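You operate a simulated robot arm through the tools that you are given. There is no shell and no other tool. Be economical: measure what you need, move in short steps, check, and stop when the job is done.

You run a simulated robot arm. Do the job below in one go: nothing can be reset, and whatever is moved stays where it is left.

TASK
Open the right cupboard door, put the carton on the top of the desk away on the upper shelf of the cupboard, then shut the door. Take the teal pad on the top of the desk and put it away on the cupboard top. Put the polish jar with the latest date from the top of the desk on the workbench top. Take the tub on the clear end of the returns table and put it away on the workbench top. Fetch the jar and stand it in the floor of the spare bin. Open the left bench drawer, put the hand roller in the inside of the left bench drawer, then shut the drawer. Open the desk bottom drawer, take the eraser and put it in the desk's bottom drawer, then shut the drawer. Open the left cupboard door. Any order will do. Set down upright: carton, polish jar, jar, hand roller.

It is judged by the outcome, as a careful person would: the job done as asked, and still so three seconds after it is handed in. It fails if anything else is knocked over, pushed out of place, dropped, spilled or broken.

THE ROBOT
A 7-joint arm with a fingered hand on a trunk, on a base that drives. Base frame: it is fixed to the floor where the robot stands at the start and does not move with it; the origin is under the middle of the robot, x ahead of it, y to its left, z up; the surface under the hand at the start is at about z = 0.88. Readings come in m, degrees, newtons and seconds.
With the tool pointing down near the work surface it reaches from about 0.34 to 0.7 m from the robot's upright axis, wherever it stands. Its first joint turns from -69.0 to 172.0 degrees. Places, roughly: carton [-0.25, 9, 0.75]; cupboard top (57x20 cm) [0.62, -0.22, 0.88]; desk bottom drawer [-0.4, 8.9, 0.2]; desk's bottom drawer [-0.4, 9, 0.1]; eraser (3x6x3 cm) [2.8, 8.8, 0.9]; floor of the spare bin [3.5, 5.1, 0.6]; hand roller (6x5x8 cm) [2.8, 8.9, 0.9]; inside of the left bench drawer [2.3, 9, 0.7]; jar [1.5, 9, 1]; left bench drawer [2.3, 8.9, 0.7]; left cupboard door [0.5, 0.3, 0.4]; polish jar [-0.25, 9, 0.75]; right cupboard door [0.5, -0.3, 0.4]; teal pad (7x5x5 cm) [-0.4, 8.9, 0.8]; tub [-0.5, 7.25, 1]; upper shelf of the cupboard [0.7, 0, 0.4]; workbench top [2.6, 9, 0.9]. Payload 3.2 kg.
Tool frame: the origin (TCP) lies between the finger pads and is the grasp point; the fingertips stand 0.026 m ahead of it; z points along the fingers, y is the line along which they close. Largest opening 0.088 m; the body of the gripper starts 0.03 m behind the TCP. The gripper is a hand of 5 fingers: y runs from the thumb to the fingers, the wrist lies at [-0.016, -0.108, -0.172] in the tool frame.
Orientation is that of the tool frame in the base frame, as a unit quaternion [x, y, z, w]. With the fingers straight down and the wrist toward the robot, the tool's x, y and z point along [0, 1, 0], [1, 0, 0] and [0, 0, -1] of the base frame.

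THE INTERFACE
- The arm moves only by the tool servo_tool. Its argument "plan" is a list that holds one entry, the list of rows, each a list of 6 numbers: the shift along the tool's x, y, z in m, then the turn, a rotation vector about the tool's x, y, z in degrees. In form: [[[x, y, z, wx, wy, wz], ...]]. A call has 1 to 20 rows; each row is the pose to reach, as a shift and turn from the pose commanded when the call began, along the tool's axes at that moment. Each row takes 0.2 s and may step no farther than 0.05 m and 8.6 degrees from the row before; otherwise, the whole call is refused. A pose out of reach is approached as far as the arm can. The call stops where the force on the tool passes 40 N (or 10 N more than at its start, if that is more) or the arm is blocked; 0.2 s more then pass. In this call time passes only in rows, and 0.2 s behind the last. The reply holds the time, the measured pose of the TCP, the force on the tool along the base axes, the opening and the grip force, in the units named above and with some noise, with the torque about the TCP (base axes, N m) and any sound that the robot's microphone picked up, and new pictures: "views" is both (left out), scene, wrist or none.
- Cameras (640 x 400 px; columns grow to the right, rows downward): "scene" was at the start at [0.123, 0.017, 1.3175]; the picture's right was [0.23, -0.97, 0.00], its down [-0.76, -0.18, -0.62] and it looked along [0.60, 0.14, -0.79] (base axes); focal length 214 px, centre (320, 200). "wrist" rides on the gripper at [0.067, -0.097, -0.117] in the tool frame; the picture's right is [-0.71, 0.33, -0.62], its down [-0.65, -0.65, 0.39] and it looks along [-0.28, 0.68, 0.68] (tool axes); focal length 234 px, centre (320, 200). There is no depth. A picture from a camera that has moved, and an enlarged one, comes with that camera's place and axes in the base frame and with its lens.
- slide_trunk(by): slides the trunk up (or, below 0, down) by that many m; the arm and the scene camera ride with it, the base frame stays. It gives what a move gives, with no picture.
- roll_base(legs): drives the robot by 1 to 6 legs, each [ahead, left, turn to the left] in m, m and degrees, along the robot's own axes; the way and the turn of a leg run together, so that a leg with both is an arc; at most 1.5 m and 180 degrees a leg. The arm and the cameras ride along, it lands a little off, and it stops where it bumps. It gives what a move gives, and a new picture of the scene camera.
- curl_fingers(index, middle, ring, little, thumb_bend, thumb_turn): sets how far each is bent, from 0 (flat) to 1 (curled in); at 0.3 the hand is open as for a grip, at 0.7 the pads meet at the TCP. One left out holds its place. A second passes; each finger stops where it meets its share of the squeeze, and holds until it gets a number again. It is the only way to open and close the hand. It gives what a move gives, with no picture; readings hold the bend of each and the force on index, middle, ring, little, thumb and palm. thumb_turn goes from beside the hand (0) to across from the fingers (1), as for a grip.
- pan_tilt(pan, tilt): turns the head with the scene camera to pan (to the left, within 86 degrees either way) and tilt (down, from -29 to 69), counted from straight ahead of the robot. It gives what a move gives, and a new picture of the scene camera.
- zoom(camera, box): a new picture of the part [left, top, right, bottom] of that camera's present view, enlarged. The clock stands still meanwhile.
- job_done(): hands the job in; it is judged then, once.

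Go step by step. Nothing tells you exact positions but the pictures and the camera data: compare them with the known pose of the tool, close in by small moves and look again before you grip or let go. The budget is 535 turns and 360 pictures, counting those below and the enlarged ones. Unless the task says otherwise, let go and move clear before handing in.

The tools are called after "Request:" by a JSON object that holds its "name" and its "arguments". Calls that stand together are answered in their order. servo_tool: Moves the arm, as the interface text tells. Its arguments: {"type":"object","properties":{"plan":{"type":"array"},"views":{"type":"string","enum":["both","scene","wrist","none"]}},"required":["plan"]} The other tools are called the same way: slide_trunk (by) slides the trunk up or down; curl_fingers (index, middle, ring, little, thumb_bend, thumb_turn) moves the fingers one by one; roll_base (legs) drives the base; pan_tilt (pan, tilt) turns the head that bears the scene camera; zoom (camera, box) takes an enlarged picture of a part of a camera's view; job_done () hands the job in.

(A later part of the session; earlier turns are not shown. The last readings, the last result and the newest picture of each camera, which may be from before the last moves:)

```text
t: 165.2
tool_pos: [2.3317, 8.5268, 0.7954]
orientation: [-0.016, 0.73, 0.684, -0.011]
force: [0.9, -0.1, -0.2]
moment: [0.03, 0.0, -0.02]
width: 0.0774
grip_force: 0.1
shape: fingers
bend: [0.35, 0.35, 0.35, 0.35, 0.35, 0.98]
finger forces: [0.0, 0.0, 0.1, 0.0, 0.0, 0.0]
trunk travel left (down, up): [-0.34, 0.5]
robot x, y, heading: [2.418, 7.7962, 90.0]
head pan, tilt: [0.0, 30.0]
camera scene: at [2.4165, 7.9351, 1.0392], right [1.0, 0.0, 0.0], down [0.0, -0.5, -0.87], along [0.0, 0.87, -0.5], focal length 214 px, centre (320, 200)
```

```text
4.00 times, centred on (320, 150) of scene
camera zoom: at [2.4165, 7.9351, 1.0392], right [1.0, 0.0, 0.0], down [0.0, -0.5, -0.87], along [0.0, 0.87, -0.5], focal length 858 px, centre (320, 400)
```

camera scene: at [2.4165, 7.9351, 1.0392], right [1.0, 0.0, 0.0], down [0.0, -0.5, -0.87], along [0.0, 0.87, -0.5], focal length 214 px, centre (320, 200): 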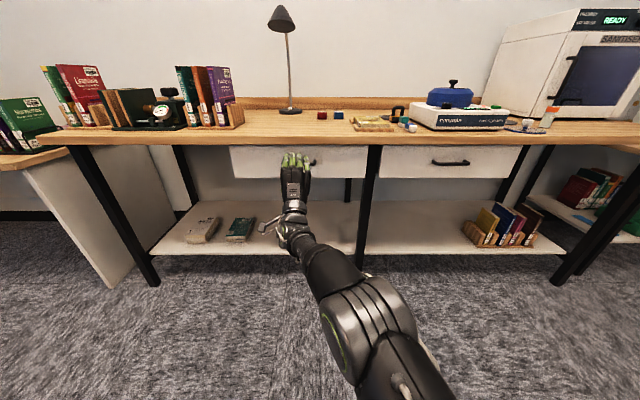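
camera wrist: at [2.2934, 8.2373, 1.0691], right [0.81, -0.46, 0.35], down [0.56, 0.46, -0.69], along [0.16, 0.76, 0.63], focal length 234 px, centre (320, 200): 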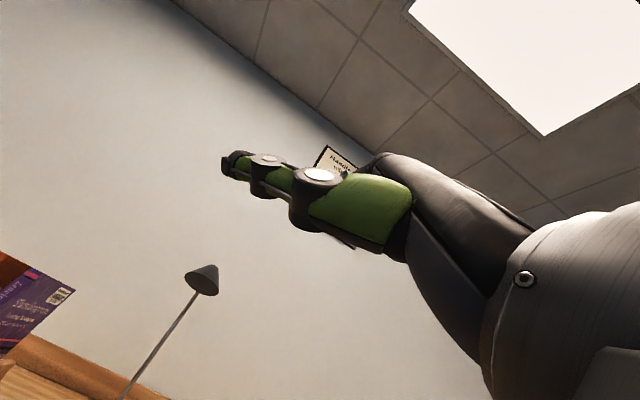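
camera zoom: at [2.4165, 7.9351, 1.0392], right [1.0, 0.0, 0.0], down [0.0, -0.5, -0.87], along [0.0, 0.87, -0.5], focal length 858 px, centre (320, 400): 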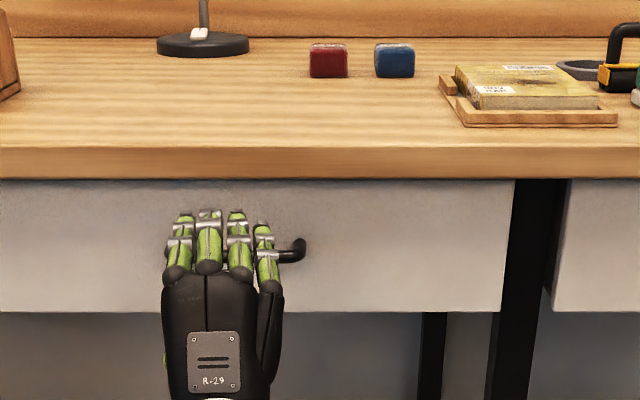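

Refined: the handle is at about y 8.65, z 0.778. I lower slightly and advance.

Request:
{"name": "servo_tool", "arguments": {"plan": [[[-0.004, -0.02, 0.02, 0, 0, 0], [-0.008, -0.02, 0.05, 0, 0, 0], [-0.008, -0.02, 0.08, 0, 0, 0]]], "views": "scene"}}

Request:
{"name": "zoom", "arguments": {"camera": "scene", "box": [240, 100, 400, 200]}}

```text
t: 166.0
tool_pos: [2.3588, 8.5601, 0.7707]
orientation: [-0.016, 0.729, 0.684, -0.01]
force: [-0.3, -0.2, -0.2]
moment: [0.0, -0.01, 0.0]
width: 0.0772
grip_force: 0.0
shape: fingers
bend: [0.35, 0.35, 0.35, 0.35, 0.35, 0.98]
finger forces: [0.1, 0.1, 0.0, 0.1, 0.0, 0.0]
out of reach, approached as far as the arm can: row 2, 3
trunk travel left (down, up): [-0.34, 0.5]
robot x, y, heading: [2.4194, 7.7929, 90.1]
head pan, tilt: [0.0, 30.0]
camera scene: at [2.4167, 7.935, 1.0392], right [1.0, 0.0, 0.0], down [0.0, -0.5, -0.87], along [0.0, 0.87, -0.5], focal length 214 px, centre (320, 200)
```

scene: 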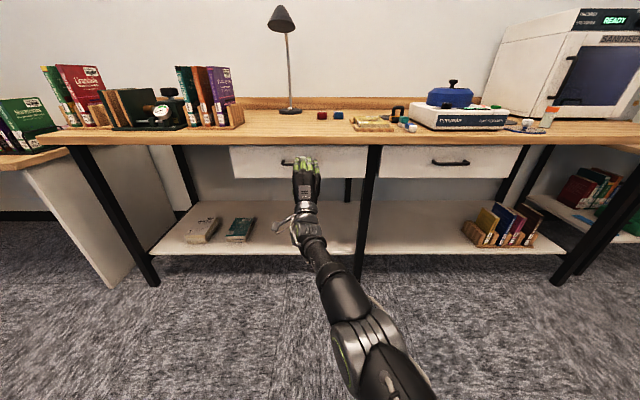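

```text
4.00 times, centred on (320, 150) of scene
camera zoom: at [2.4167, 7.935, 1.0392], right [1.0, 0.0, 0.0], down [0.0, -0.5, -0.87], along [0.0, 0.87, -0.5], focal length 858 px, centre (320, 400)
```

zoom: 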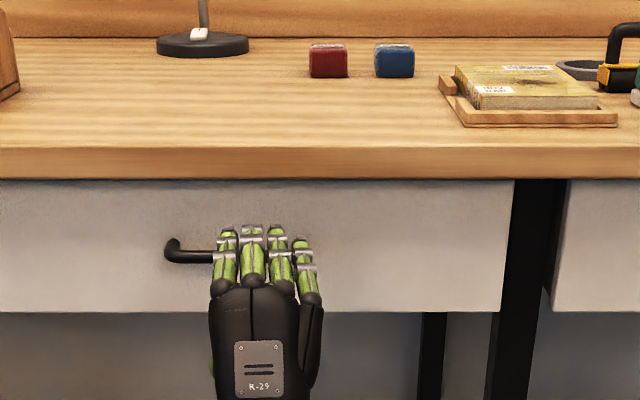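

Request:
{"name": "roll_base", "arguments": {"legs": [[0.065, 0, 0]]}}

Request:
{"name": "zoom", "arguments": {"camera": "scene", "box": [240, 100, 400, 200]}}

```text
t: 167.0
tool_pos: [2.3591, 8.6222, 0.7725]
orientation: [-0.016, 0.729, 0.684, -0.011]
force: [0.0, 0.3, -0.2]
moment: [-0.01, -0.01, -0.03]
width: 0.0774
grip_force: 0.0
shape: fingers
bend: [0.35, 0.35, 0.35, 0.35, 0.35, 0.98]
finger forces: [0.0, 0.0, 0.0, 0.0, 0.1, 0.1]
trunk travel left (down, up): [-0.34, 0.5]
robot x, y, heading: [2.4163, 7.8587, 90.0]
head pan, tilt: [0.0, 30.0]
camera scene: at [2.4167, 7.9987, 1.0392], right [1.0, 0.0, 0.0], down [0.0, -0.5, -0.87], along [0.0, 0.87, -0.5], focal length 214 px, centre (320, 200)
```

scene: 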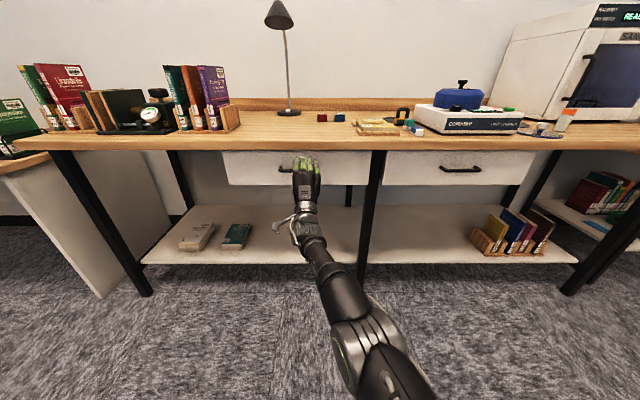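

```text
4.00 times, centred on (320, 150) of scene
camera zoom: at [2.4167, 7.9987, 1.0392], right [1.0, 0.0, 0.0], down [0.0, -0.5, -0.87], along [0.0, 0.87, -0.5], focal length 858 px, centre (320, 400)
```

zoom: 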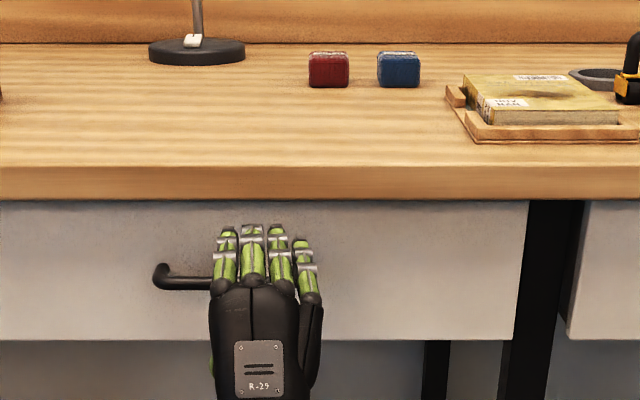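

Request:
{"name": "roll_base", "arguments": {"legs": [[0.025, 0, 0]]}}

Request:
{"name": "curl_fingers", "arguments": {"index": 0.75, "middle": 0.75, "ring": 0.75, "little": 0.75, "thumb_bend": 0.75}}

Request:
{"name": "zoom", "arguments": {"camera": "scene", "box": [240, 100, 400, 200]}}

```text
t: 167.8
tool_pos: [2.3569, 8.6489, 0.7721]
orientation: [-0.017, 0.729, 0.684, -0.011]
force: [-1.2, 0.1, -0.2]
moment: [0.0, 0.0, 0.01]
width: 0.0773
grip_force: 0.0
shape: fingers
bend: [0.35, 0.35, 0.35, 0.35, 0.35, 0.98]
finger forces: [0.1, 0.0, 0.0, 0.0, 0.1, 0.0]
trunk travel left (down, up): [-0.34, 0.5]
robot x, y, heading: [2.4157, 7.8825, 89.7]
head pan, tilt: [0.0, 30.0]
camera scene: at [2.4168, 8.0238, 1.0392], right [1.0, 0.0, 0.0], down [0.0, -0.5, -0.87], along [0.0, 0.87, -0.5], focal length 214 px, centre (320, 200)
```

scene: 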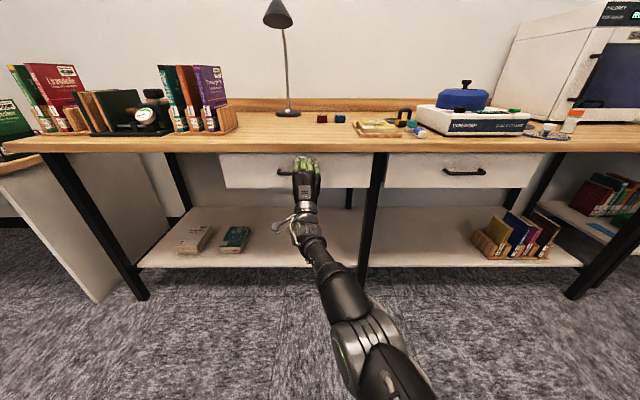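

```text
t: 168.8
tool_pos: [2.358, 8.6488, 0.7719]
orientation: [-0.016, 0.729, 0.684, -0.011]
force: [-0.3, 1.0, 0.3]
moment: [0.03, 0.03, 0.01]
width: 0.0
grip_force: 0.1
shape: fingers
bend: [0.74, 0.74, 0.75, 0.75, 0.72, 1.0]
finger forces: [0.0, 0.0, 0.0, 0.0, 0.0, 0.0]
trunk travel left (down, up): [-0.34, 0.5]
robot x, y, heading: [2.4156, 7.8835, 89.7]
head pan, tilt: [0.0, 30.0]
```

```text
4.00 times, centred on (320, 150) of scene
camera zoom: at [2.4168, 8.0235, 1.0393], right [1.0, 0.0, 0.0], down [0.0, -0.5, -0.87], along [0.0, 0.87, -0.5], focal length 858 px, centre (320, 400)
```

zoom: 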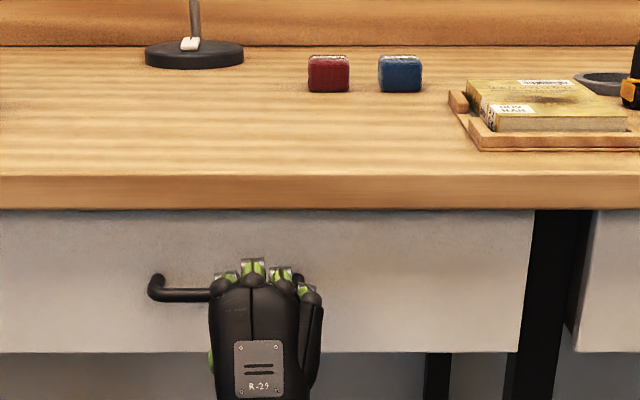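

Request:
{"name": "curl_fingers", "arguments": {"index": 0.38, "middle": 0.38, "ring": 0.38, "little": 0.38, "thumb_bend": 0.38}}

Request:
{"name": "roll_base", "arguments": {"legs": [[0.03, 0, 0]]}}

Request:
{"name": "curl_fingers", "arguments": {"index": 0.78, "middle": 0.78, "ring": 0.78, "little": 0.78, "thumb_bend": 0.75}}

Request:
{"name": "zoom", "arguments": {"camera": "scene", "box": [240, 100, 400, 200]}}

```text
t: 169.8
tool_pos: [2.3576, 8.6473, 0.7725]
orientation: [-0.016, 0.73, 0.684, -0.01]
force: [0.7, 0.2, -0.1]
moment: [0.01, 0.0, -0.02]
width: 0.071
grip_force: 0.1
shape: fingers
bend: [0.38, 0.38, 0.38, 0.38, 0.38, 0.98]
finger forces: [0.0, 0.0, 0.1, 0.0, 0.0, 0.0]
trunk travel left (down, up): [-0.34, 0.5]
robot x, y, heading: [2.4168, 7.8848, 89.7]
head pan, tilt: [0.0, 30.0]
```

```text
t: 170.7
tool_pos: [2.3576, 8.6794, 0.772]
orientation: [-0.016, 0.73, 0.683, -0.011]
force: [0.2, 0.6, -0.1]
moment: [-0.02, -0.03, 0.03]
width: 0.0708
grip_force: 0.1
shape: fingers
bend: [0.38, 0.38, 0.38, 0.38, 0.38, 0.98]
finger forces: [0.1, 0.0, 0.1, 0.1, 0.1, 0.1]
trunk travel left (down, up): [-0.34, 0.5]
robot x, y, heading: [2.4147, 7.9133, 90.1]
head pan, tilt: [0.0, 30.0]
camera scene: at [2.4169, 8.0541, 1.0392], right [1.0, 0.0, 0.0], down [0.0, -0.5, -0.87], along [0.0, 0.87, -0.5], focal length 214 px, centre (320, 200)
```

scene: 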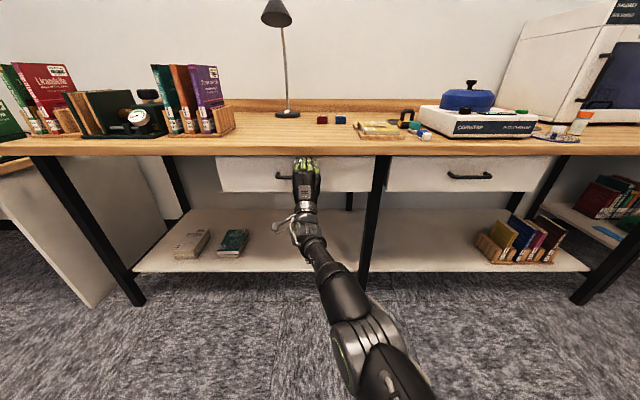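

```text
t: 171.7
tool_pos: [2.3588, 8.6817, 0.7656]
orientation: [-0.015, 0.732, 0.682, -0.009]
force: [0.6, 3.0, -12.9]
moment: [-0.18, -0.3, 0.36]
width: 0.0062
grip_force: 23.8
shape: fingers
bend: [0.77, 0.76, 0.76, 0.77, 0.61, 1.0]
finger forces: [6.0, 5.6, 7.2, 5.6, 23.5, 0.0]
trunk travel left (down, up): [-0.34, 0.5]
robot x, y, heading: [2.4183, 7.9106, 90.0]
head pan, tilt: [0.0, 30.0]
```

```text
4.00 times, centred on (320, 150) of scene
camera zoom: at [2.4167, 8.0569, 1.0387], right [1.0, 0.0, 0.0], down [0.0, -0.5, -0.86], along [0.0, 0.86, -0.5], focal length 858 px, centre (320, 400)
```

zoom: 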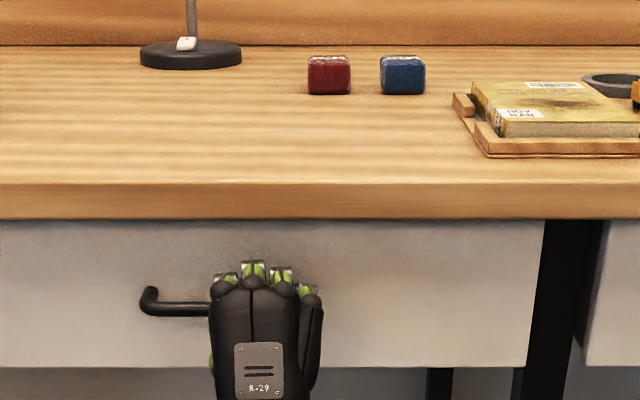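

The handle is gripped. I pull the drawer open by backing the base 0.2 m.

Request:
{"name": "roll_base", "arguments": {"legs": [[-0.2, 0, 0]]}}

```text
t: 173.3
tool_pos: [2.358, 8.481, 0.768]
orientation: [-0.016, 0.731, 0.682, -0.011]
force: [3.9, 0.3, -14.5]
moment: [-0.12, -0.31, 0.19]
width: 0.0075
grip_force: 20.6
shape: fingers
bend: [0.77, 0.77, 0.76, 0.77, 0.6, 1.0]
finger forces: [4.5, 3.8, 5.9, 6.7, 21.9, 0.0]
trunk travel left (down, up): [-0.34, 0.5]
robot x, y, heading: [2.4178, 7.7134, 89.7]
head pan, tilt: [0.0, 30.0]
camera scene: at [2.4168, 7.8568, 1.0388], right [1.0, 0.0, 0.0], down [0.0, -0.5, -0.86], along [0.0, 0.86, -0.5], focal length 214 px, centre (320, 200)
```

scene: 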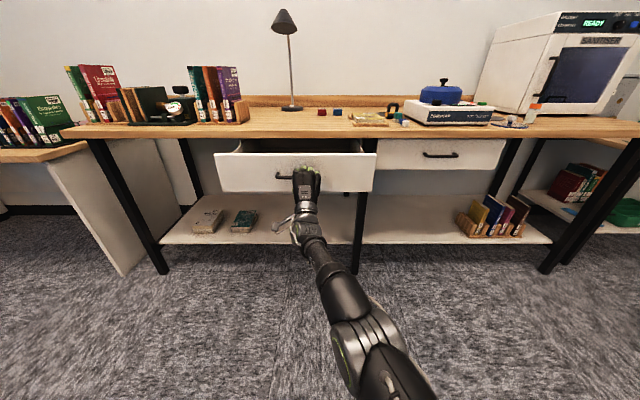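

Request:
{"name": "roll_base", "arguments": {"legs": [[-0.06, 0, 0]]}}

Request:
{"name": "curl_fingers", "arguments": {"index": 0.3, "middle": 0.3, "ring": 0.3, "little": 0.3, "thumb_bend": 0.3}}

Request:
{"name": "servo_tool", "arguments": {"plan": [[[0, 0, -0.03, 0, 0, 0], [0, 0, -0.06, 0, 0, 0], [0, 0, -0.1, 0, 0, 0]]], "views": "none"}}

Request:
{"name": "slide_trunk", "arguments": {"by": 0.38}}

Request:
{"name": "pan_tilt", "arguments": {"pan": 0, "tilt": 42}}

```text
t: 174.2
tool_pos: [2.3581, 8.4205, 0.7675]
orientation: [-0.016, 0.731, 0.682, -0.01]
force: [2.0, 0.3, -10.7]
moment: [-0.07, -0.37, 0.1]
width: 0.007
grip_force: 21.7
shape: fingers
bend: [0.77, 0.77, 0.77, 0.77, 0.6, 1.0]
finger forces: [4.4, 4.0, 6.1, 8.0, 20.9, 0.0]
trunk travel left (down, up): [-0.34, 0.5]
robot x, y, heading: [2.4153, 7.6515, 90.2]
head pan, tilt: [0.0, 30.0]
camera scene: at [2.4164, 7.796, 1.0389], right [1.0, 0.0, 0.0], down [0.0, -0.5, -0.86], along [0.0, 0.86, -0.5], focal length 214 px, centre (320, 200)
```

scene: 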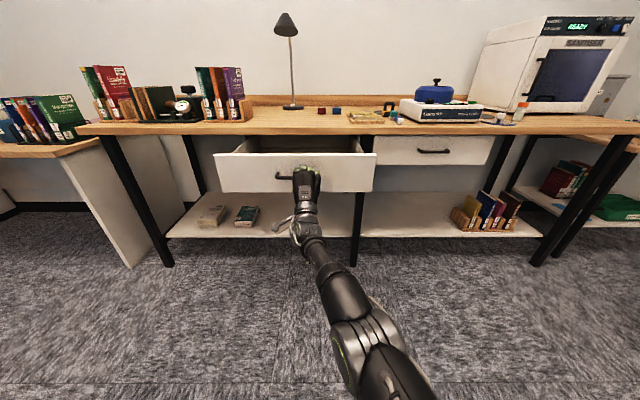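

```text
t: 175.2
tool_pos: [2.3579, 8.42, 0.7701]
orientation: [-0.015, 0.729, 0.684, -0.01]
force: [-0.4, 0.1, -0.6]
moment: [0.04, 0.01, 0.01]
width: 0.0875
grip_force: 0.0
shape: fingers
bend: [0.3, 0.3, 0.3, 0.3, 0.3, 0.97]
finger forces: [0.1, 0.0, 0.1, 0.0, 0.0, 0.0]
trunk travel left (down, up): [-0.34, 0.5]
robot x, y, heading: [2.4118, 7.6536, 89.9]
head pan, tilt: [0.0, 30.0]
```

```text
t: 176.0
tool_pos: [2.3316, 8.4064, 0.77]
orientation: [-0.015, 0.73, 0.684, -0.01]
force: [0.2, 0.2, -0.3]
moment: [0.01, 0.02, 0.0]
width: 0.0877
grip_force: 0.0
shape: fingers
bend: [0.3, 0.3, 0.3, 0.3, 0.3, 0.97]
finger forces: [0.0, 0.0, 0.0, 0.1, 0.0, 0.0]
out of reach, approached as far as the arm can: row 1, 2, 3
trunk travel left (down, up): [-0.34, 0.5]
robot x, y, heading: [2.4173, 7.6556, 89.8]
head pan, tilt: [0.0, 30.0]
```

```text
t: 179.7
tool_pos: [2.3316, 8.4057, 1.1485]
orientation: [-0.017, 0.73, 0.683, -0.011]
force: [-0.2, -0.5, -0.6]
moment: [-0.01, -0.01, 0.01]
width: 0.0881
grip_force: 0.0
shape: fingers
bend: [0.3, 0.3, 0.3, 0.3, 0.3, 0.97]
finger forces: [0.0, 0.0, 0.0, 0.0, 0.0, 0.0]
trunk travel left (down, up): [-0.72, 0.12]
robot x, y, heading: [2.4163, 7.6559, 90.0]
head pan, tilt: [0.0, 30.0]
```

```text
t: 180.4
tool_pos: [2.3306, 8.4074, 1.1491]
orientation: [-0.016, 0.73, 0.683, -0.01]
force: [0.0, 1.0, -0.9]
moment: [0.01, -0.03, 0.0]
width: 0.0879
grip_force: 0.1
shape: fingers
bend: [0.3, 0.3, 0.3, 0.3, 0.3, 0.97]
finger forces: [0.0, 0.0, 0.1, 0.1, 0.0, 0.0]
trunk travel left (down, up): [-0.72, 0.12]
robot x, y, heading: [2.4162, 7.6542, 89.9]
head pan, tilt: [0.0, 42.0]
camera scene: at [2.4163, 7.7871, 1.401], right [1.0, 0.0, 0.0], down [0.0, -0.67, -0.74], along [0.0, 0.74, -0.67], focal length 214 px, centre (320, 200)
```

scene: 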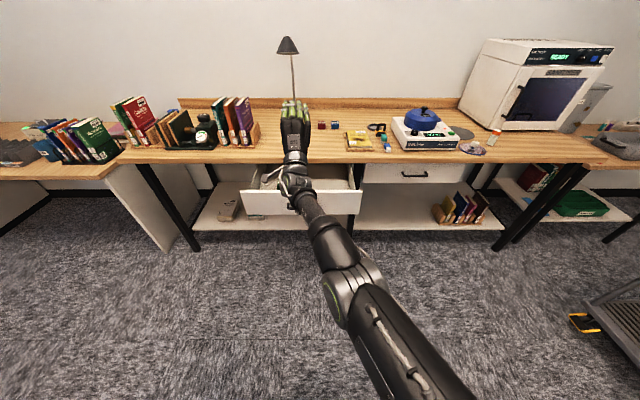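

The drawer is open. Now I turn the hand to point down and move over to the roller near x ≈ 2.74.

Request:
{"name": "roll_base", "arguments": {"legs": [[0, -0.4, 0]]}}

Request:
{"name": "servo_tool", "arguments": {"plan": [[[0, 0, 0, 8.2, 0, 0], [0, 0, 0, 16.4, 0, 0], [0, 0, 0, 24.6, 0, 0], [0, 0, 0, 32.8, 0, 0], [0, 0, 0, 41, 0, 0], [0, 0, 0, 49.2, 0, 0], [0, 0, 0, 57.4, 0, 0], [0, 0, 0, 65.6, 0, 0], [0, 0, 0, 73.8, 0, 0], [0, 0, 0, 82, 0, 0], [0, 0, 0, 87, 0, 0]]]}}

```text
t: 182.9
tool_pos: [2.7305, 8.4046, 1.1493]
orientation: [-0.015, 0.73, 0.683, -0.01]
force: [-0.1, -0.8, 0.3]
moment: [0.03, 0.04, 0.02]
width: 0.088
grip_force: 0.0
shape: fingers
bend: [0.3, 0.3, 0.3, 0.3, 0.3, 0.97]
finger forces: [0.0, 0.0, 0.1, 0.1, 0.0, 0.0]
trunk travel left (down, up): [-0.72, 0.12]
robot x, y, heading: [2.8147, 7.6537, 89.7]
head pan, tilt: [0.0, 42.0]
camera scene: at [2.8143, 7.7856, 1.401], right [1.0, -0.01, 0.0], down [0.0, -0.67, -0.74], along [0.0, 0.74, -0.67], focal length 214 px, centre (320, 200)
```

scene: 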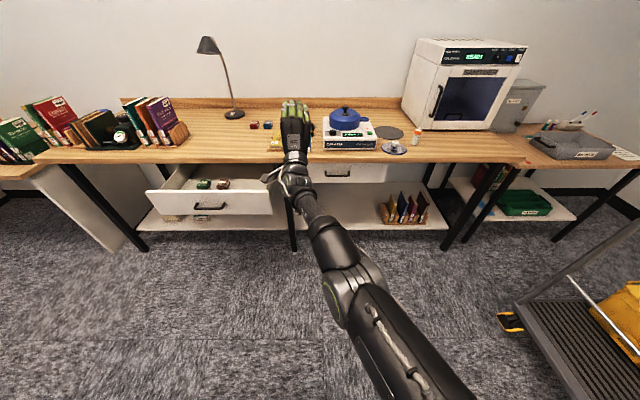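

```text
t: 185.3
tool_pos: [2.7647, 8.3133, 1.1164]
orientation: [-0.017, 0.999, 0.027, 0.002]
force: [-0.3, -0.3, -0.5]
moment: [0.02, 0.03, -0.01]
width: 0.088
grip_force: 0.1
shape: fingers
bend: [0.3, 0.3, 0.3, 0.3, 0.3, 0.97]
finger forces: [0.0, 0.0, 0.0, 0.0, 0.0, 0.1]
out of reach, approached as far as the arm can: row 1, 2, 3, 4, 5, 7, 8, 9, 10, 11
trunk travel left (down, up): [-0.72, 0.12]
robot x, y, heading: [2.8135, 7.6489, 89.7]
head pan, tilt: [0.0, 42.0]
camera scene: at [2.8158, 7.7843, 1.4011], right [1.0, -0.01, 0.0], down [0.0, -0.67, -0.74], along [0.0, 0.74, -0.67], focal length 214 px, centre (320, 200)
camera wrist: at [2.7014, 8.208, 1.2274], right [0.69, 0.32, 0.64], down [0.67, -0.61, -0.42], along [0.26, 0.73, -0.64], focal length 234 px, centre (320, 200)
```

scene: 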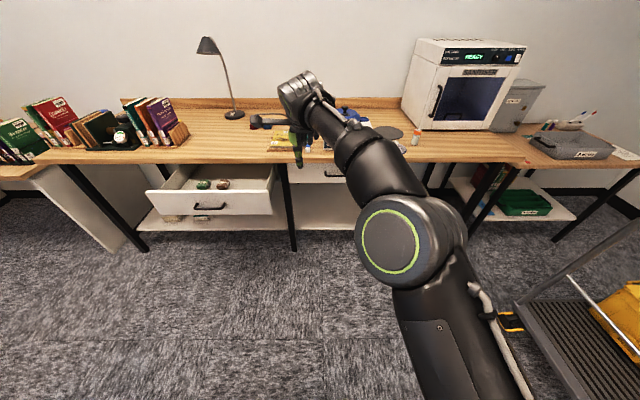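
wrist: 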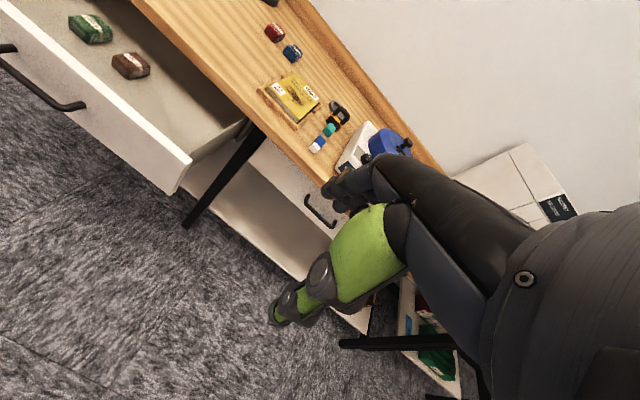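

Request:
{"name": "zoom", "arguments": {"camera": "wrist", "box": [250, 60, 410, 160]}}

```text
4.00 times, centred on (330, 110) of wrist
camera zoom: at [2.7014, 8.208, 1.2274], right [0.69, 0.32, 0.64], down [0.67, -0.61, -0.42], along [0.26, 0.73, -0.64], focal length 937 px, centre (280, 560)
```

zoom: 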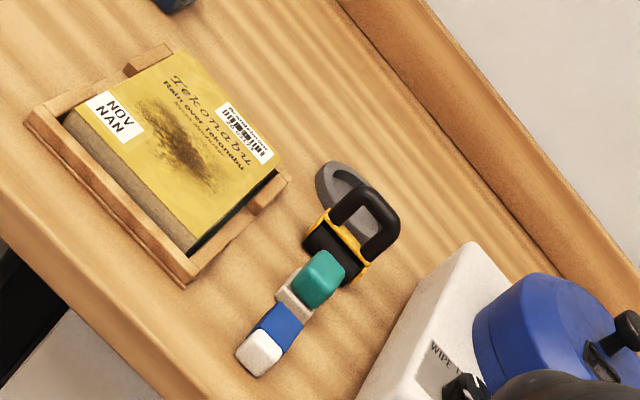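

The hand roller (yellow frame, black D-handle along x) stands near (2.765, 8.90), just behind a teal block and the blue/white eraser. I move the base right of the open drawer and closer.

Request:
{"name": "roll_base", "arguments": {"legs": [[0, -0.2, 0], [0.45, 0, 0]]}}

Request:
{"name": "servo_tool", "arguments": {"plan": [[[0.03, 0.02, 0, 0, 0, 0], [0.06, 0.05, 0, 0, 0, 0], [0.09, 0.08, 0, 0, 0, 0]]]}}

```text
t: 189.2
tool_pos: [2.9628, 8.7585, 1.1162]
orientation: [-0.017, 0.999, 0.028, 0.003]
force: [-0.5, 0.1, 0.1]
moment: [0.01, -0.02, 0.0]
width: 0.088
grip_force: 0.0
shape: fingers
bend: [0.3, 0.3, 0.3, 0.3, 0.3, 0.97]
finger forces: [0.0, 0.1, 0.1, 0.0, 0.0, 0.0]
trunk travel left (down, up): [-0.72, 0.12]
robot x, y, heading: [3.0125, 8.0959, 89.4]
head pan, tilt: [0.0, 42.0]
camera scene: at [3.0131, 8.2291, 1.401], right [1.0, -0.01, 0.0], down [-0.01, -0.67, -0.74], along [0.01, 0.74, -0.67], focal length 214 px, centre (320, 200)
```

scene: 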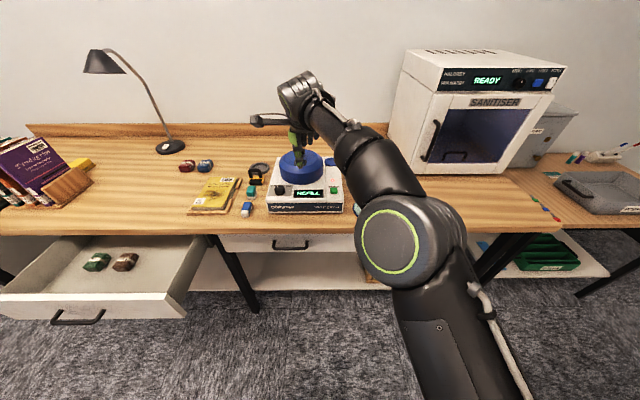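

```text
t: 190.0
tool_pos: [2.9292, 8.7555, 1.1013]
orientation: [-0.017, 0.999, 0.027, 0.003]
force: [-0.1, -0.2, 0.5]
moment: [0.01, 0.01, 0.01]
width: 0.0878
grip_force: 0.1
shape: fingers
bend: [0.3, 0.3, 0.3, 0.3, 0.3, 0.97]
finger forces: [0.0, 0.1, 0.1, 0.0, 0.0, 0.0]
out of reach, approached as far as the arm can: row 1, 2, 3
trunk travel left (down, up): [-0.72, 0.12]
robot x, y, heading: [3.0154, 8.0948, 89.4]
head pan, tilt: [0.0, 42.0]
camera scene: at [3.0126, 8.2292, 1.4009], right [1.0, -0.01, 0.0], down [0.0, -0.67, -0.74], along [0.01, 0.74, -0.67], focal length 214 px, centre (320, 200)
camera wrist: at [2.8642, 8.651, 1.2134], right [0.69, 0.32, 0.65], down [0.67, -0.61, -0.42], along [0.26, 0.72, -0.64], focal length 234 px, centre (320, 200)
```

scene: 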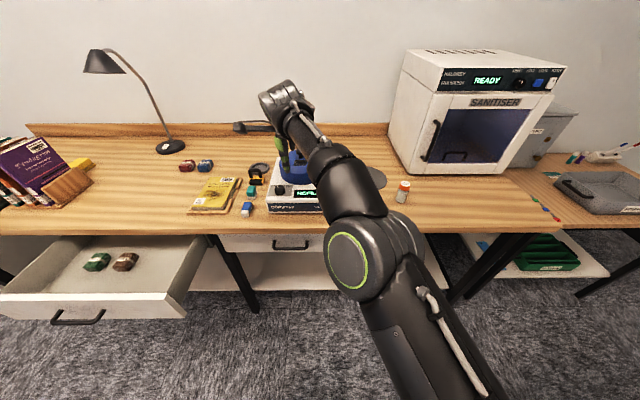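
wrist: 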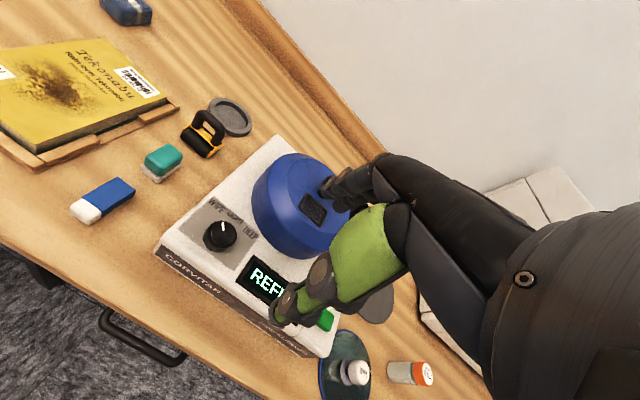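

Now I have roller ≈ (2.77, 8.90), teal block ≈ (2.77, 8.84), eraser ≈ (2.77, 8.76). I bring the base closer and turned slightly left.

Request:
{"name": "roll_base", "arguments": {"legs": [[0.155, 0.035, 9.6]]}}

Request:
{"name": "servo_tool", "arguments": {"plan": [[[0, 0, 0.005, 0, 0, 5], [0, 0, 0.01, 0, 0, 10]]], "views": "wrist"}}

```text
t: 191.4
tool_pos: [2.7703, 8.884, 1.1035]
orientation: [-0.101, 0.995, 0.028, 0.001]
force: [-0.4, -0.4, -0.4]
moment: [0.0, -0.02, -0.01]
width: 0.0882
grip_force: 0.0
shape: fingers
bend: [0.3, 0.3, 0.3, 0.3, 0.3, 0.97]
finger forces: [0.0, 0.0, 0.0, 0.1, 0.0, 0.0]
trunk travel left (down, up): [-0.72, 0.12]
robot x, y, heading: [2.9664, 8.2502, 99.4]
head pan, tilt: [0.0, 42.0]
camera scene: at [2.9433, 8.3798, 1.4009], right [0.99, 0.16, 0.0], down [0.11, -0.66, -0.74], along [-0.12, 0.73, -0.67], focal length 214 px, centre (320, 200)
```

scene: 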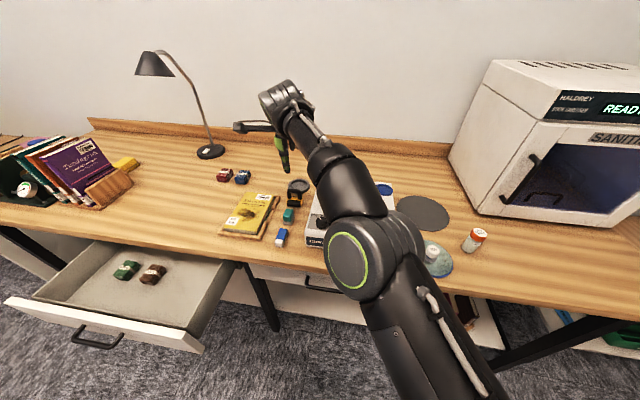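

```text
t: 192.0
tool_pos: [2.7715, 8.8828, 1.0925]
orientation: [-0.013, 1.0, 0.028, -0.002]
force: [-0.1, -0.8, 0.0]
moment: [0.01, -0.01, 0.0]
width: 0.088
grip_force: 0.0
shape: fingers
bend: [0.3, 0.3, 0.3, 0.3, 0.3, 0.97]
finger forces: [0.0, 0.0, 0.0, 0.1, 0.0, 0.0]
trunk travel left (down, up): [-0.72, 0.12]
robot x, y, heading: [2.9666, 8.2507, 99.1]
head pan, tilt: [0.0, 42.0]
camera wrist: at [2.7088, 8.7781, 1.2032], right [0.7, 0.32, 0.64], down [0.66, -0.61, -0.43], along [0.26, 0.72, -0.64], focal length 234 px, centre (320, 200)
```

wrist: 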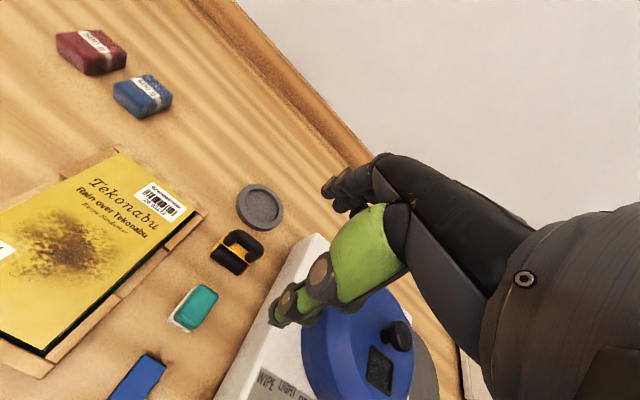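

I descend over the roller's handle with small offsets.

Request:
{"name": "servo_tool", "arguments": {"plan": [[[0.002, 0.017, 0.03, 0, 0, 0], [0.003, 0.017, 0.06, 0, 0, 0], [0.003, 0.017, 0.09, 0, 0, 0]]]}}

Request:
{"name": "zoom", "arguments": {"camera": "scene", "box": [220, 120, 380, 220]}}

```text
t: 192.8
tool_pos: [2.7675, 8.8998, 1.0147]
orientation: [-0.014, 1.0, 0.028, -0.003]
force: [-1.1, -0.3, 0.6]
moment: [0.01, 0.0, -0.01]
width: 0.0882
grip_force: 0.0
shape: fingers
bend: [0.3, 0.3, 0.3, 0.3, 0.3, 0.97]
finger forces: [0.0, 0.0, 0.0, 0.0, 0.1, 0.1]
out of reach, approached as far as the arm can: row 1, 2, 3
trunk travel left (down, up): [-0.72, 0.12]
robot x, y, heading: [2.9662, 8.2455, 99.2]
head pan, tilt: [0.0, 42.0]
camera scene: at [2.9439, 8.379, 1.401], right [0.99, 0.16, 0.0], down [0.11, -0.66, -0.74], along [-0.12, 0.73, -0.67], focal length 214 px, centre (320, 200)
camera wrist: at [2.7051, 8.7956, 1.1256], right [0.7, 0.32, 0.64], down [0.67, -0.61, -0.43], along [0.26, 0.72, -0.64], focal length 234 px, centre (320, 200)
```

scene: 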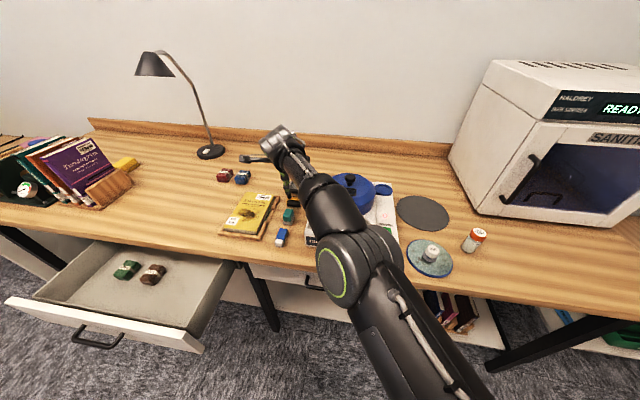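
wrist: 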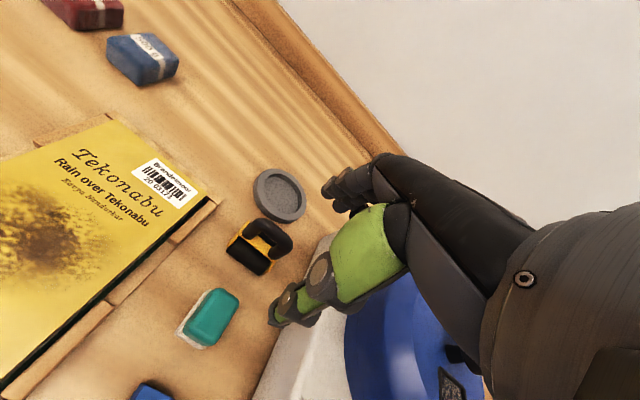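

```text
4.00 times, centred on (300, 170) of scene
camera zoom: at [2.9439, 8.379, 1.401], right [0.99, 0.16, 0.0], down [0.11, -0.66, -0.74], along [-0.12, 0.73, -0.67], focal length 858 px, centre (400, 320)
```

zoom: 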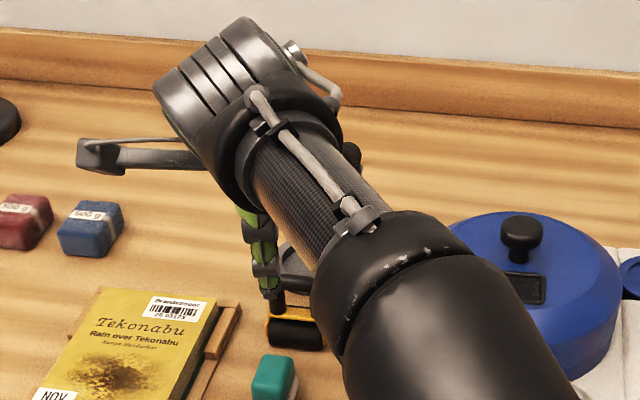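

Request:
{"name": "roll_base", "arguments": {"legs": [[0.04, 0.01, 0]]}}

Request:
{"name": "servo_tool", "arguments": {"plan": [[[-0.002, -0.02, 0.015, 0, 0, 0], [-0.002, -0.03, 0.03, 0, 0, 0]]]}}

```text
t: 193.7
tool_pos: [2.7521, 8.939, 1.0158]
orientation: [-0.013, 1.0, 0.028, -0.002]
force: [-0.3, -0.3, -0.3]
moment: [-0.02, -0.01, 0.0]
width: 0.0876
grip_force: 0.0
shape: fingers
bend: [0.3, 0.3, 0.3, 0.3, 0.3, 0.97]
finger forces: [0.0, 0.0, 0.0, 0.1, 0.1, 0.1]
trunk travel left (down, up): [-0.72, 0.12]
robot x, y, heading: [2.9463, 8.2858, 99.3]
head pan, tilt: [0.0, 42.0]
camera scene: at [2.9275, 8.4168, 1.401], right [0.99, 0.16, 0.0], down [0.11, -0.66, -0.74], along [-0.12, 0.73, -0.67], focal length 214 px, centre (320, 200)
```

scene: 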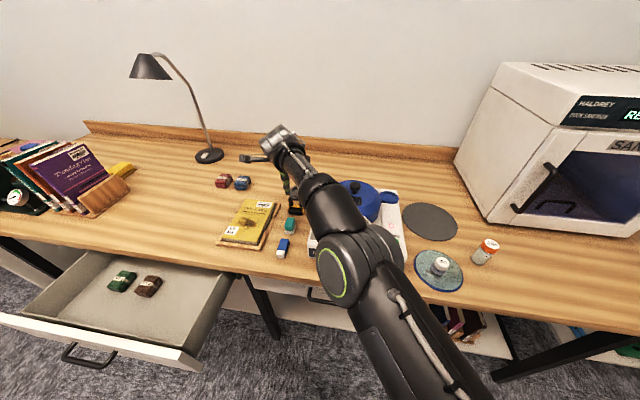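

```text
t: 194.3
tool_pos: [2.7621, 8.9134, 0.9789]
orientation: [-0.006, 1.0, 0.024, -0.004]
force: [0.8, -0.7, -0.2]
moment: [-0.02, -0.03, -0.01]
width: 0.0878
grip_force: 0.1
shape: fingers
bend: [0.3, 0.3, 0.3, 0.3, 0.3, 0.97]
finger forces: [0.0, 0.1, 0.1, 0.0, 0.0, 0.0]
trunk travel left (down, up): [-0.72, 0.12]
robot x, y, heading: [2.9469, 8.2867, 99.2]
head pan, tilt: [0.0, 42.0]
camera scene: at [2.9275, 8.4187, 1.4008], right [0.99, 0.16, 0.0], down [0.11, -0.66, -0.74], along [-0.12, 0.73, -0.67], focal length 214 px, centre (320, 200)
camera wrist: at [2.6971, 8.8116, 1.0916], right [0.71, 0.31, 0.63], down [0.65, -0.63, -0.42], along [0.27, 0.72, -0.65], focal length 234 px, centre (320, 200)
```

scene: 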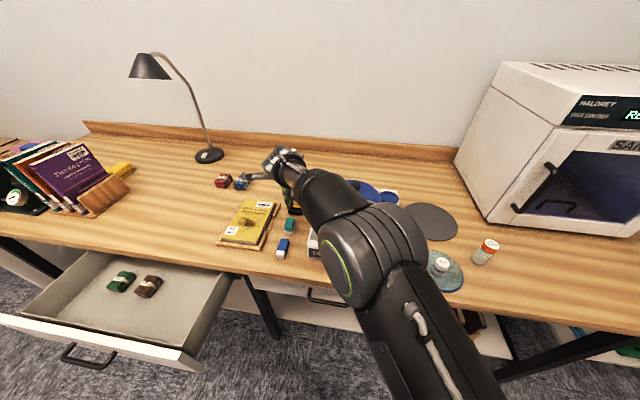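
wrist: 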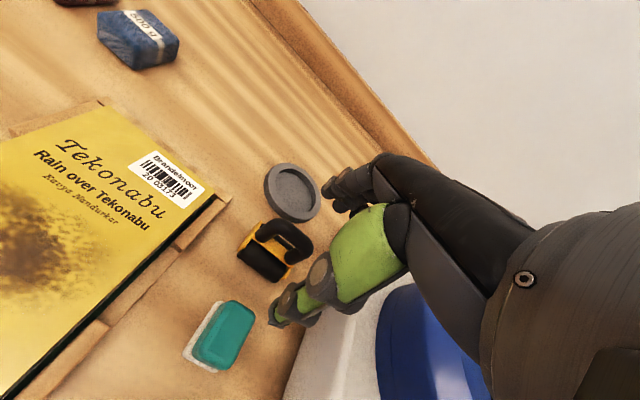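

Request:
{"name": "servo_tool", "arguments": {"plan": [[[0.009, 0.002, 0.02, 0, 0, 0], [0.009, 0.002, 0.04, 0, 0, 0]]], "views": "wrist"}}

```text
t: 194.9
tool_pos: [2.7433, 8.9125, 0.9409]
orientation: [-0.016, 0.999, 0.029, -0.001]
force: [-0.3, -0.3, -0.9]
moment: [0.01, 0.01, 0.04]
width: 0.0881
grip_force: 0.0
shape: fingers
bend: [0.3, 0.3, 0.3, 0.3, 0.3, 0.97]
finger forces: [0.0, 0.0, 0.0, 0.0, 0.2, 0.1]
trunk travel left (down, up): [-0.72, 0.12]
robot x, y, heading: [2.9503, 8.2852, 99.3]
head pan, tilt: [0.0, 42.0]
camera wrist: at [2.6804, 8.8078, 1.0525], right [0.7, 0.32, 0.64], down [0.67, -0.61, -0.43], along [0.26, 0.73, -0.64], focal length 234 px, centre (320, 200)
```

wrist: 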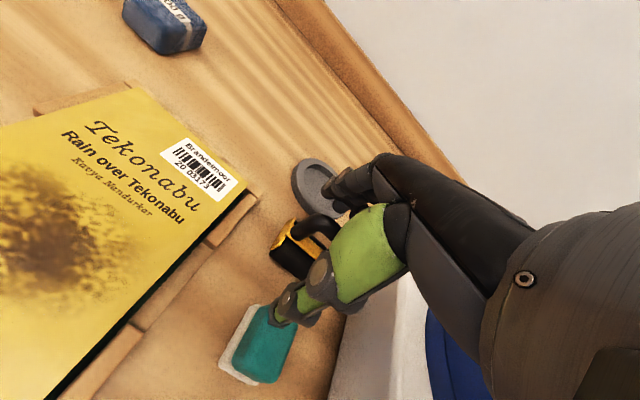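

Request:
{"name": "curl_fingers", "arguments": {"index": 0.75, "middle": 0.75, "ring": 0.75, "little": 0.75, "thumb_bend": 0.7}}

Request:
{"name": "servo_tool", "arguments": {"plan": [[[0, 0, 0, 0, 0, 0]]], "views": "wrist"}}

```text
t: 195.9
tool_pos: [2.7443, 8.9136, 0.9413]
orientation: [-0.013, 1.0, 0.029, -0.002]
force: [0.4, 0.5, 0.0]
moment: [0.05, 0.0, -0.02]
width: 0.008
grip_force: 6.8
shape: fingers
bend: [0.74, 0.74, 0.75, 0.75, 0.65, 0.96]
finger forces: [3.3, 4.2, 0.0, 0.0, 6.3, 0.0]
trunk travel left (down, up): [-0.72, 0.12]
robot x, y, heading: [2.947, 8.2837, 99.3]
head pan, tilt: [0.0, 42.0]
```

```text
t: 196.3
tool_pos: [2.7442, 8.9136, 0.9418]
orientation: [-0.013, 1.0, 0.028, -0.002]
force: [-0.2, -0.5, -0.4]
moment: [0.01, -0.02, 0.01]
width: 0.0081
grip_force: 7.2
shape: fingers
bend: [0.74, 0.74, 0.75, 0.75, 0.65, 0.96]
finger forces: [3.3, 4.2, 0.0, 0.0, 6.3, 0.0]
trunk travel left (down, up): [-0.72, 0.12]
robot x, y, heading: [2.9514, 8.2843, 99.2]
head pan, tilt: [0.0, 42.0]
camera wrist: at [2.6815, 8.8088, 1.053], right [0.7, 0.32, 0.64], down [0.66, -0.61, -0.43], along [0.26, 0.72, -0.64], focal length 234 px, centre (320, 200)
```

wrist: 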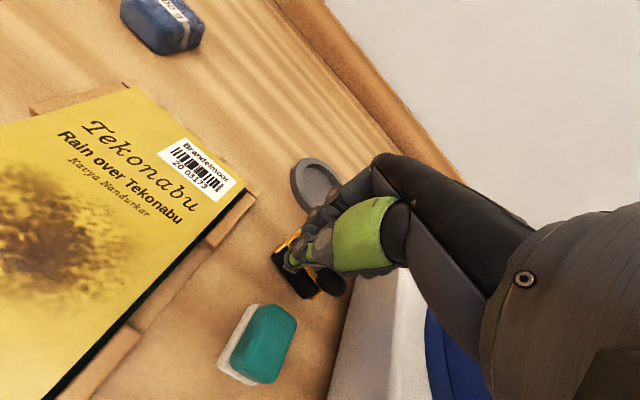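

Index and middle hold the handle; I tighten and lift a little to check.

Request:
{"name": "curl_fingers", "arguments": {"index": 0.9, "middle": 0.9, "thumb_bend": 0.85}}

Request:
{"name": "servo_tool", "arguments": {"plan": [[[0, 0, -0.02, 0, 0, 0], [0, 0, -0.04, 0, 0, 0], [0, 0, -0.07, 0, 0, 0]]]}}

```text
t: 197.3
tool_pos: [2.7433, 8.9138, 0.9419]
orientation: [-0.013, 1.0, 0.027, -0.002]
force: [0.5, 0.3, 0.1]
moment: [-0.02, -0.02, 0.0]
width: 0.0
grip_force: 0.2
shape: fingers
bend: [0.82, 0.9, 0.75, 0.75, 0.77, 0.93]
finger forces: [0.1, 0.1, 0.2, 0.0, 0.0, 0.1]
trunk travel left (down, up): [-0.72, 0.12]
robot x, y, heading: [2.9518, 8.2889, 99.4]
head pan, tilt: [0.0, 42.0]
```

```text
t: 198.1
tool_pos: [2.7517, 8.9129, 1.011]
orientation: [-0.008, 1.0, 0.023, -0.004]
force: [0.1, -0.2, -0.2]
moment: [0.0, 0.0, -0.04]
width: 0.0
grip_force: 0.1
shape: fingers
bend: [0.83, 0.9, 0.75, 0.75, 0.77, 0.93]
finger forces: [0.1, 0.0, 0.0, 0.0, 0.0, 0.1]
trunk travel left (down, up): [-0.72, 0.12]
robot x, y, heading: [2.9499, 8.2854, 99.2]
head pan, tilt: [0.0, 42.0]
camera scene: at [2.9279, 8.4161, 1.401], right [0.99, 0.16, 0.0], down [0.11, -0.66, -0.74], along [-0.12, 0.73, -0.67], focal length 214 px, centre (320, 200)
camera wrist: at [2.6887, 8.8099, 1.1231], right [0.71, 0.31, 0.63], down [0.66, -0.62, -0.42], along [0.26, 0.72, -0.65], focal length 234 px, centre (320, 200)
```

scene: 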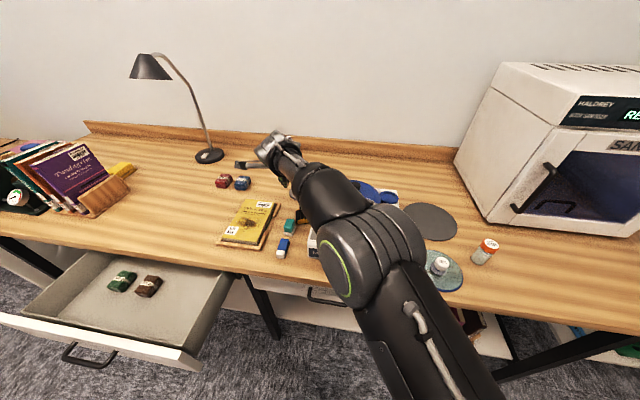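
wrist: 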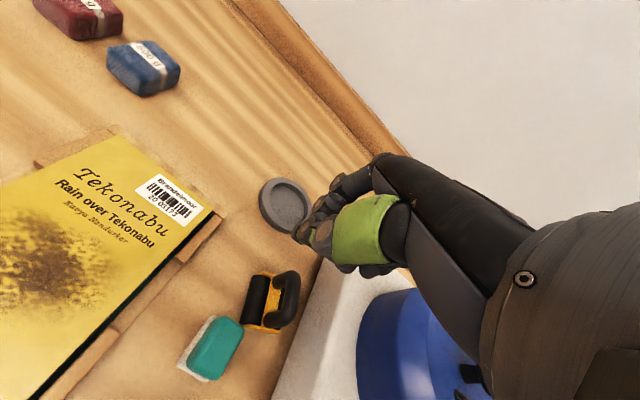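

Request:
{"name": "zoom", "arguments": {"camera": "wrist", "box": [180, 240, 340, 340]}}

Request:
{"name": "zoom", "arguments": {"camera": "scene", "box": [240, 180, 340, 243]}}

```text
4.00 times, centred on (260, 290) of wrist
camera zoom: at [2.6887, 8.8099, 1.1231], right [0.71, 0.31, 0.63], down [0.66, -0.62, -0.42], along [0.26, 0.72, -0.65], focal length 937 px, centre (560, -160)
```

zoom: 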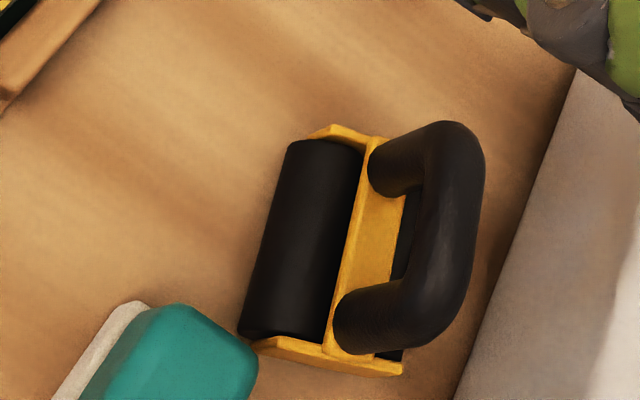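

```text
6.35 times, centred on (290, 212) of scene
camera zoom: at [2.9279, 8.4161, 1.401], right [0.99, 0.16, 0.0], down [0.11, -0.66, -0.74], along [-0.12, 0.73, -0.67], focal length 1362 px, centre (510, 127)
```

zoom: 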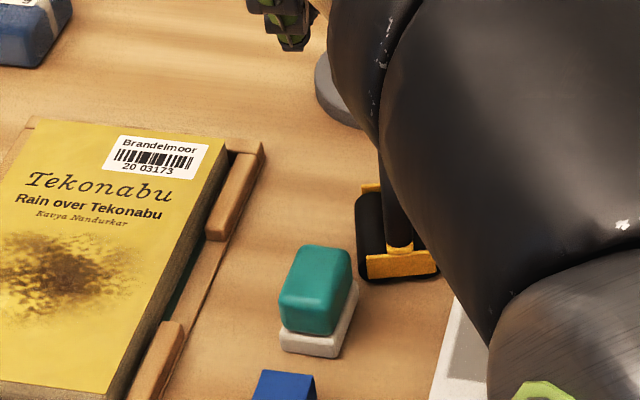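

The grip slipped and the roller turned about 90°, but it still stands upright near (2.772, 8.89) with its handle now along y. I lift and turn the hand so it closes along x.

Request:
{"name": "curl_fingers", "arguments": {"index": 0.4, "middle": 0.4, "ring": 0.4, "little": 0.4, "thumb_bend": 0.4, "thumb_turn": 1}}

Request:
{"name": "servo_tool", "arguments": {"plan": [[[0, 0, -0.03, 0, 0, 0], [0, 0, -0.05, 0, 0, -8], [0, -0.01, -0.05, 0, 0, -16], [0, -0.01, -0.05, 0, 0, -24], [0, -0.02, -0.05, 0, 0, -32], [0, -0.02, -0.05, 0, 0, -40], [0, -0.02, -0.05, 0, 0, -48], [0, -0.02, -0.05, 0, 0, -56], [0, -0.02, -0.05, 0, 0, -64], [0, -0.02, -0.05, 0, 0, -72], [0, -0.02, -0.05, 0, 0, -80]]]}}

```text
t: 199.1
tool_pos: [2.7509, 8.9136, 1.0147]
orientation: [-0.007, 1.0, 0.025, -0.005]
force: [0.8, 0.2, 0.3]
moment: [0.02, 0.02, -0.01]
width: 0.0667
grip_force: 0.0
shape: fingers
bend: [0.4, 0.4, 0.4, 0.4, 0.4, 0.99]
finger forces: [0.1, 0.1, 0.0, 0.1, 0.0, 0.0]
trunk travel left (down, up): [-0.72, 0.12]
robot x, y, heading: [2.9493, 8.2862, 99.3]
head pan, tilt: [0.0, 42.0]
```

```text
t: 201.5
tool_pos: [2.7545, 8.8762, 1.0558]
orientation: [-0.653, 0.757, 0.023, 0.016]
force: [0.6, 1.3, -0.1]
moment: [-0.03, 0.02, 0.02]
width: 0.0665
grip_force: 0.0
shape: fingers
bend: [0.4, 0.4, 0.4, 0.4, 0.4, 0.99]
finger forces: [0.0, 0.0, 0.1, 0.0, 0.0, 0.0]
out of reach, approached as far as the arm can: row 10, 11
trunk travel left (down, up): [-0.72, 0.12]
robot x, y, heading: [2.9503, 8.2844, 99.1]
head pan, tilt: [0.0, 42.0]
camera scene: at [2.9278, 8.4177, 1.4009], right [0.99, 0.16, 0.0], down [0.11, -0.66, -0.74], along [-0.12, 0.73, -0.67], focal length 214 px, centre (320, 200)
camera wrist: at [2.8432, 8.7896, 1.1662], right [-0.22, 0.71, 0.67], down [0.74, 0.57, -0.36], along [-0.64, 0.41, -0.65], focal length 234 px, centre (320, 200)
```

scene: 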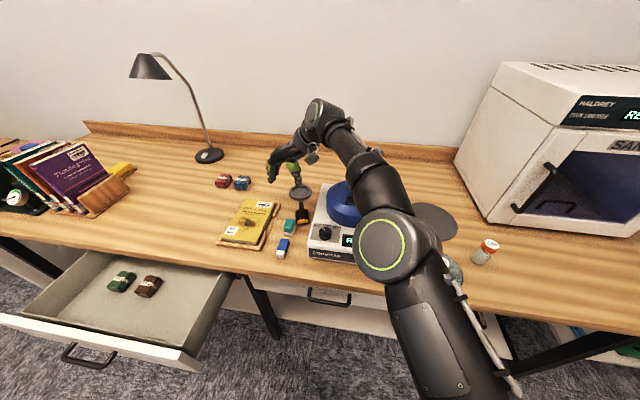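
wrist: 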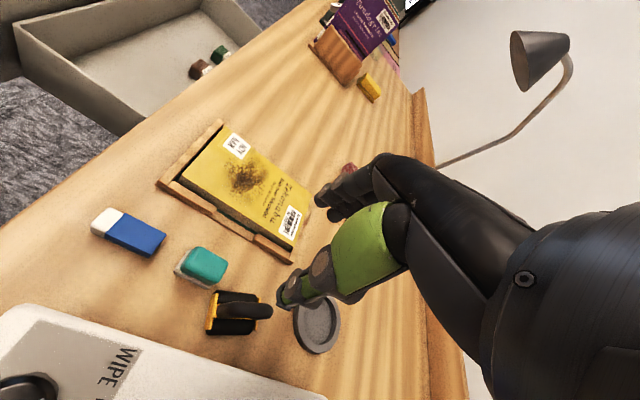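

Request:
{"name": "zoom", "arguments": {"camera": "wrist", "box": [170, 250, 330, 350]}}

```text
4.00 times, centred on (250, 300) of wrist
camera zoom: at [2.8432, 8.7896, 1.1662], right [-0.22, 0.71, 0.67], down [0.74, 0.57, -0.36], along [-0.64, 0.41, -0.65], focal length 937 px, centre (600, -200)
```

zoom: 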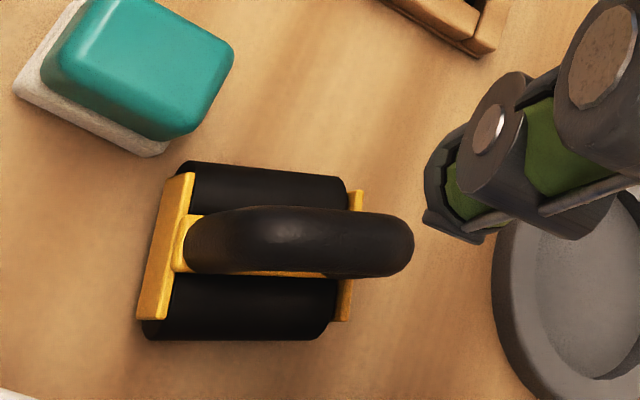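

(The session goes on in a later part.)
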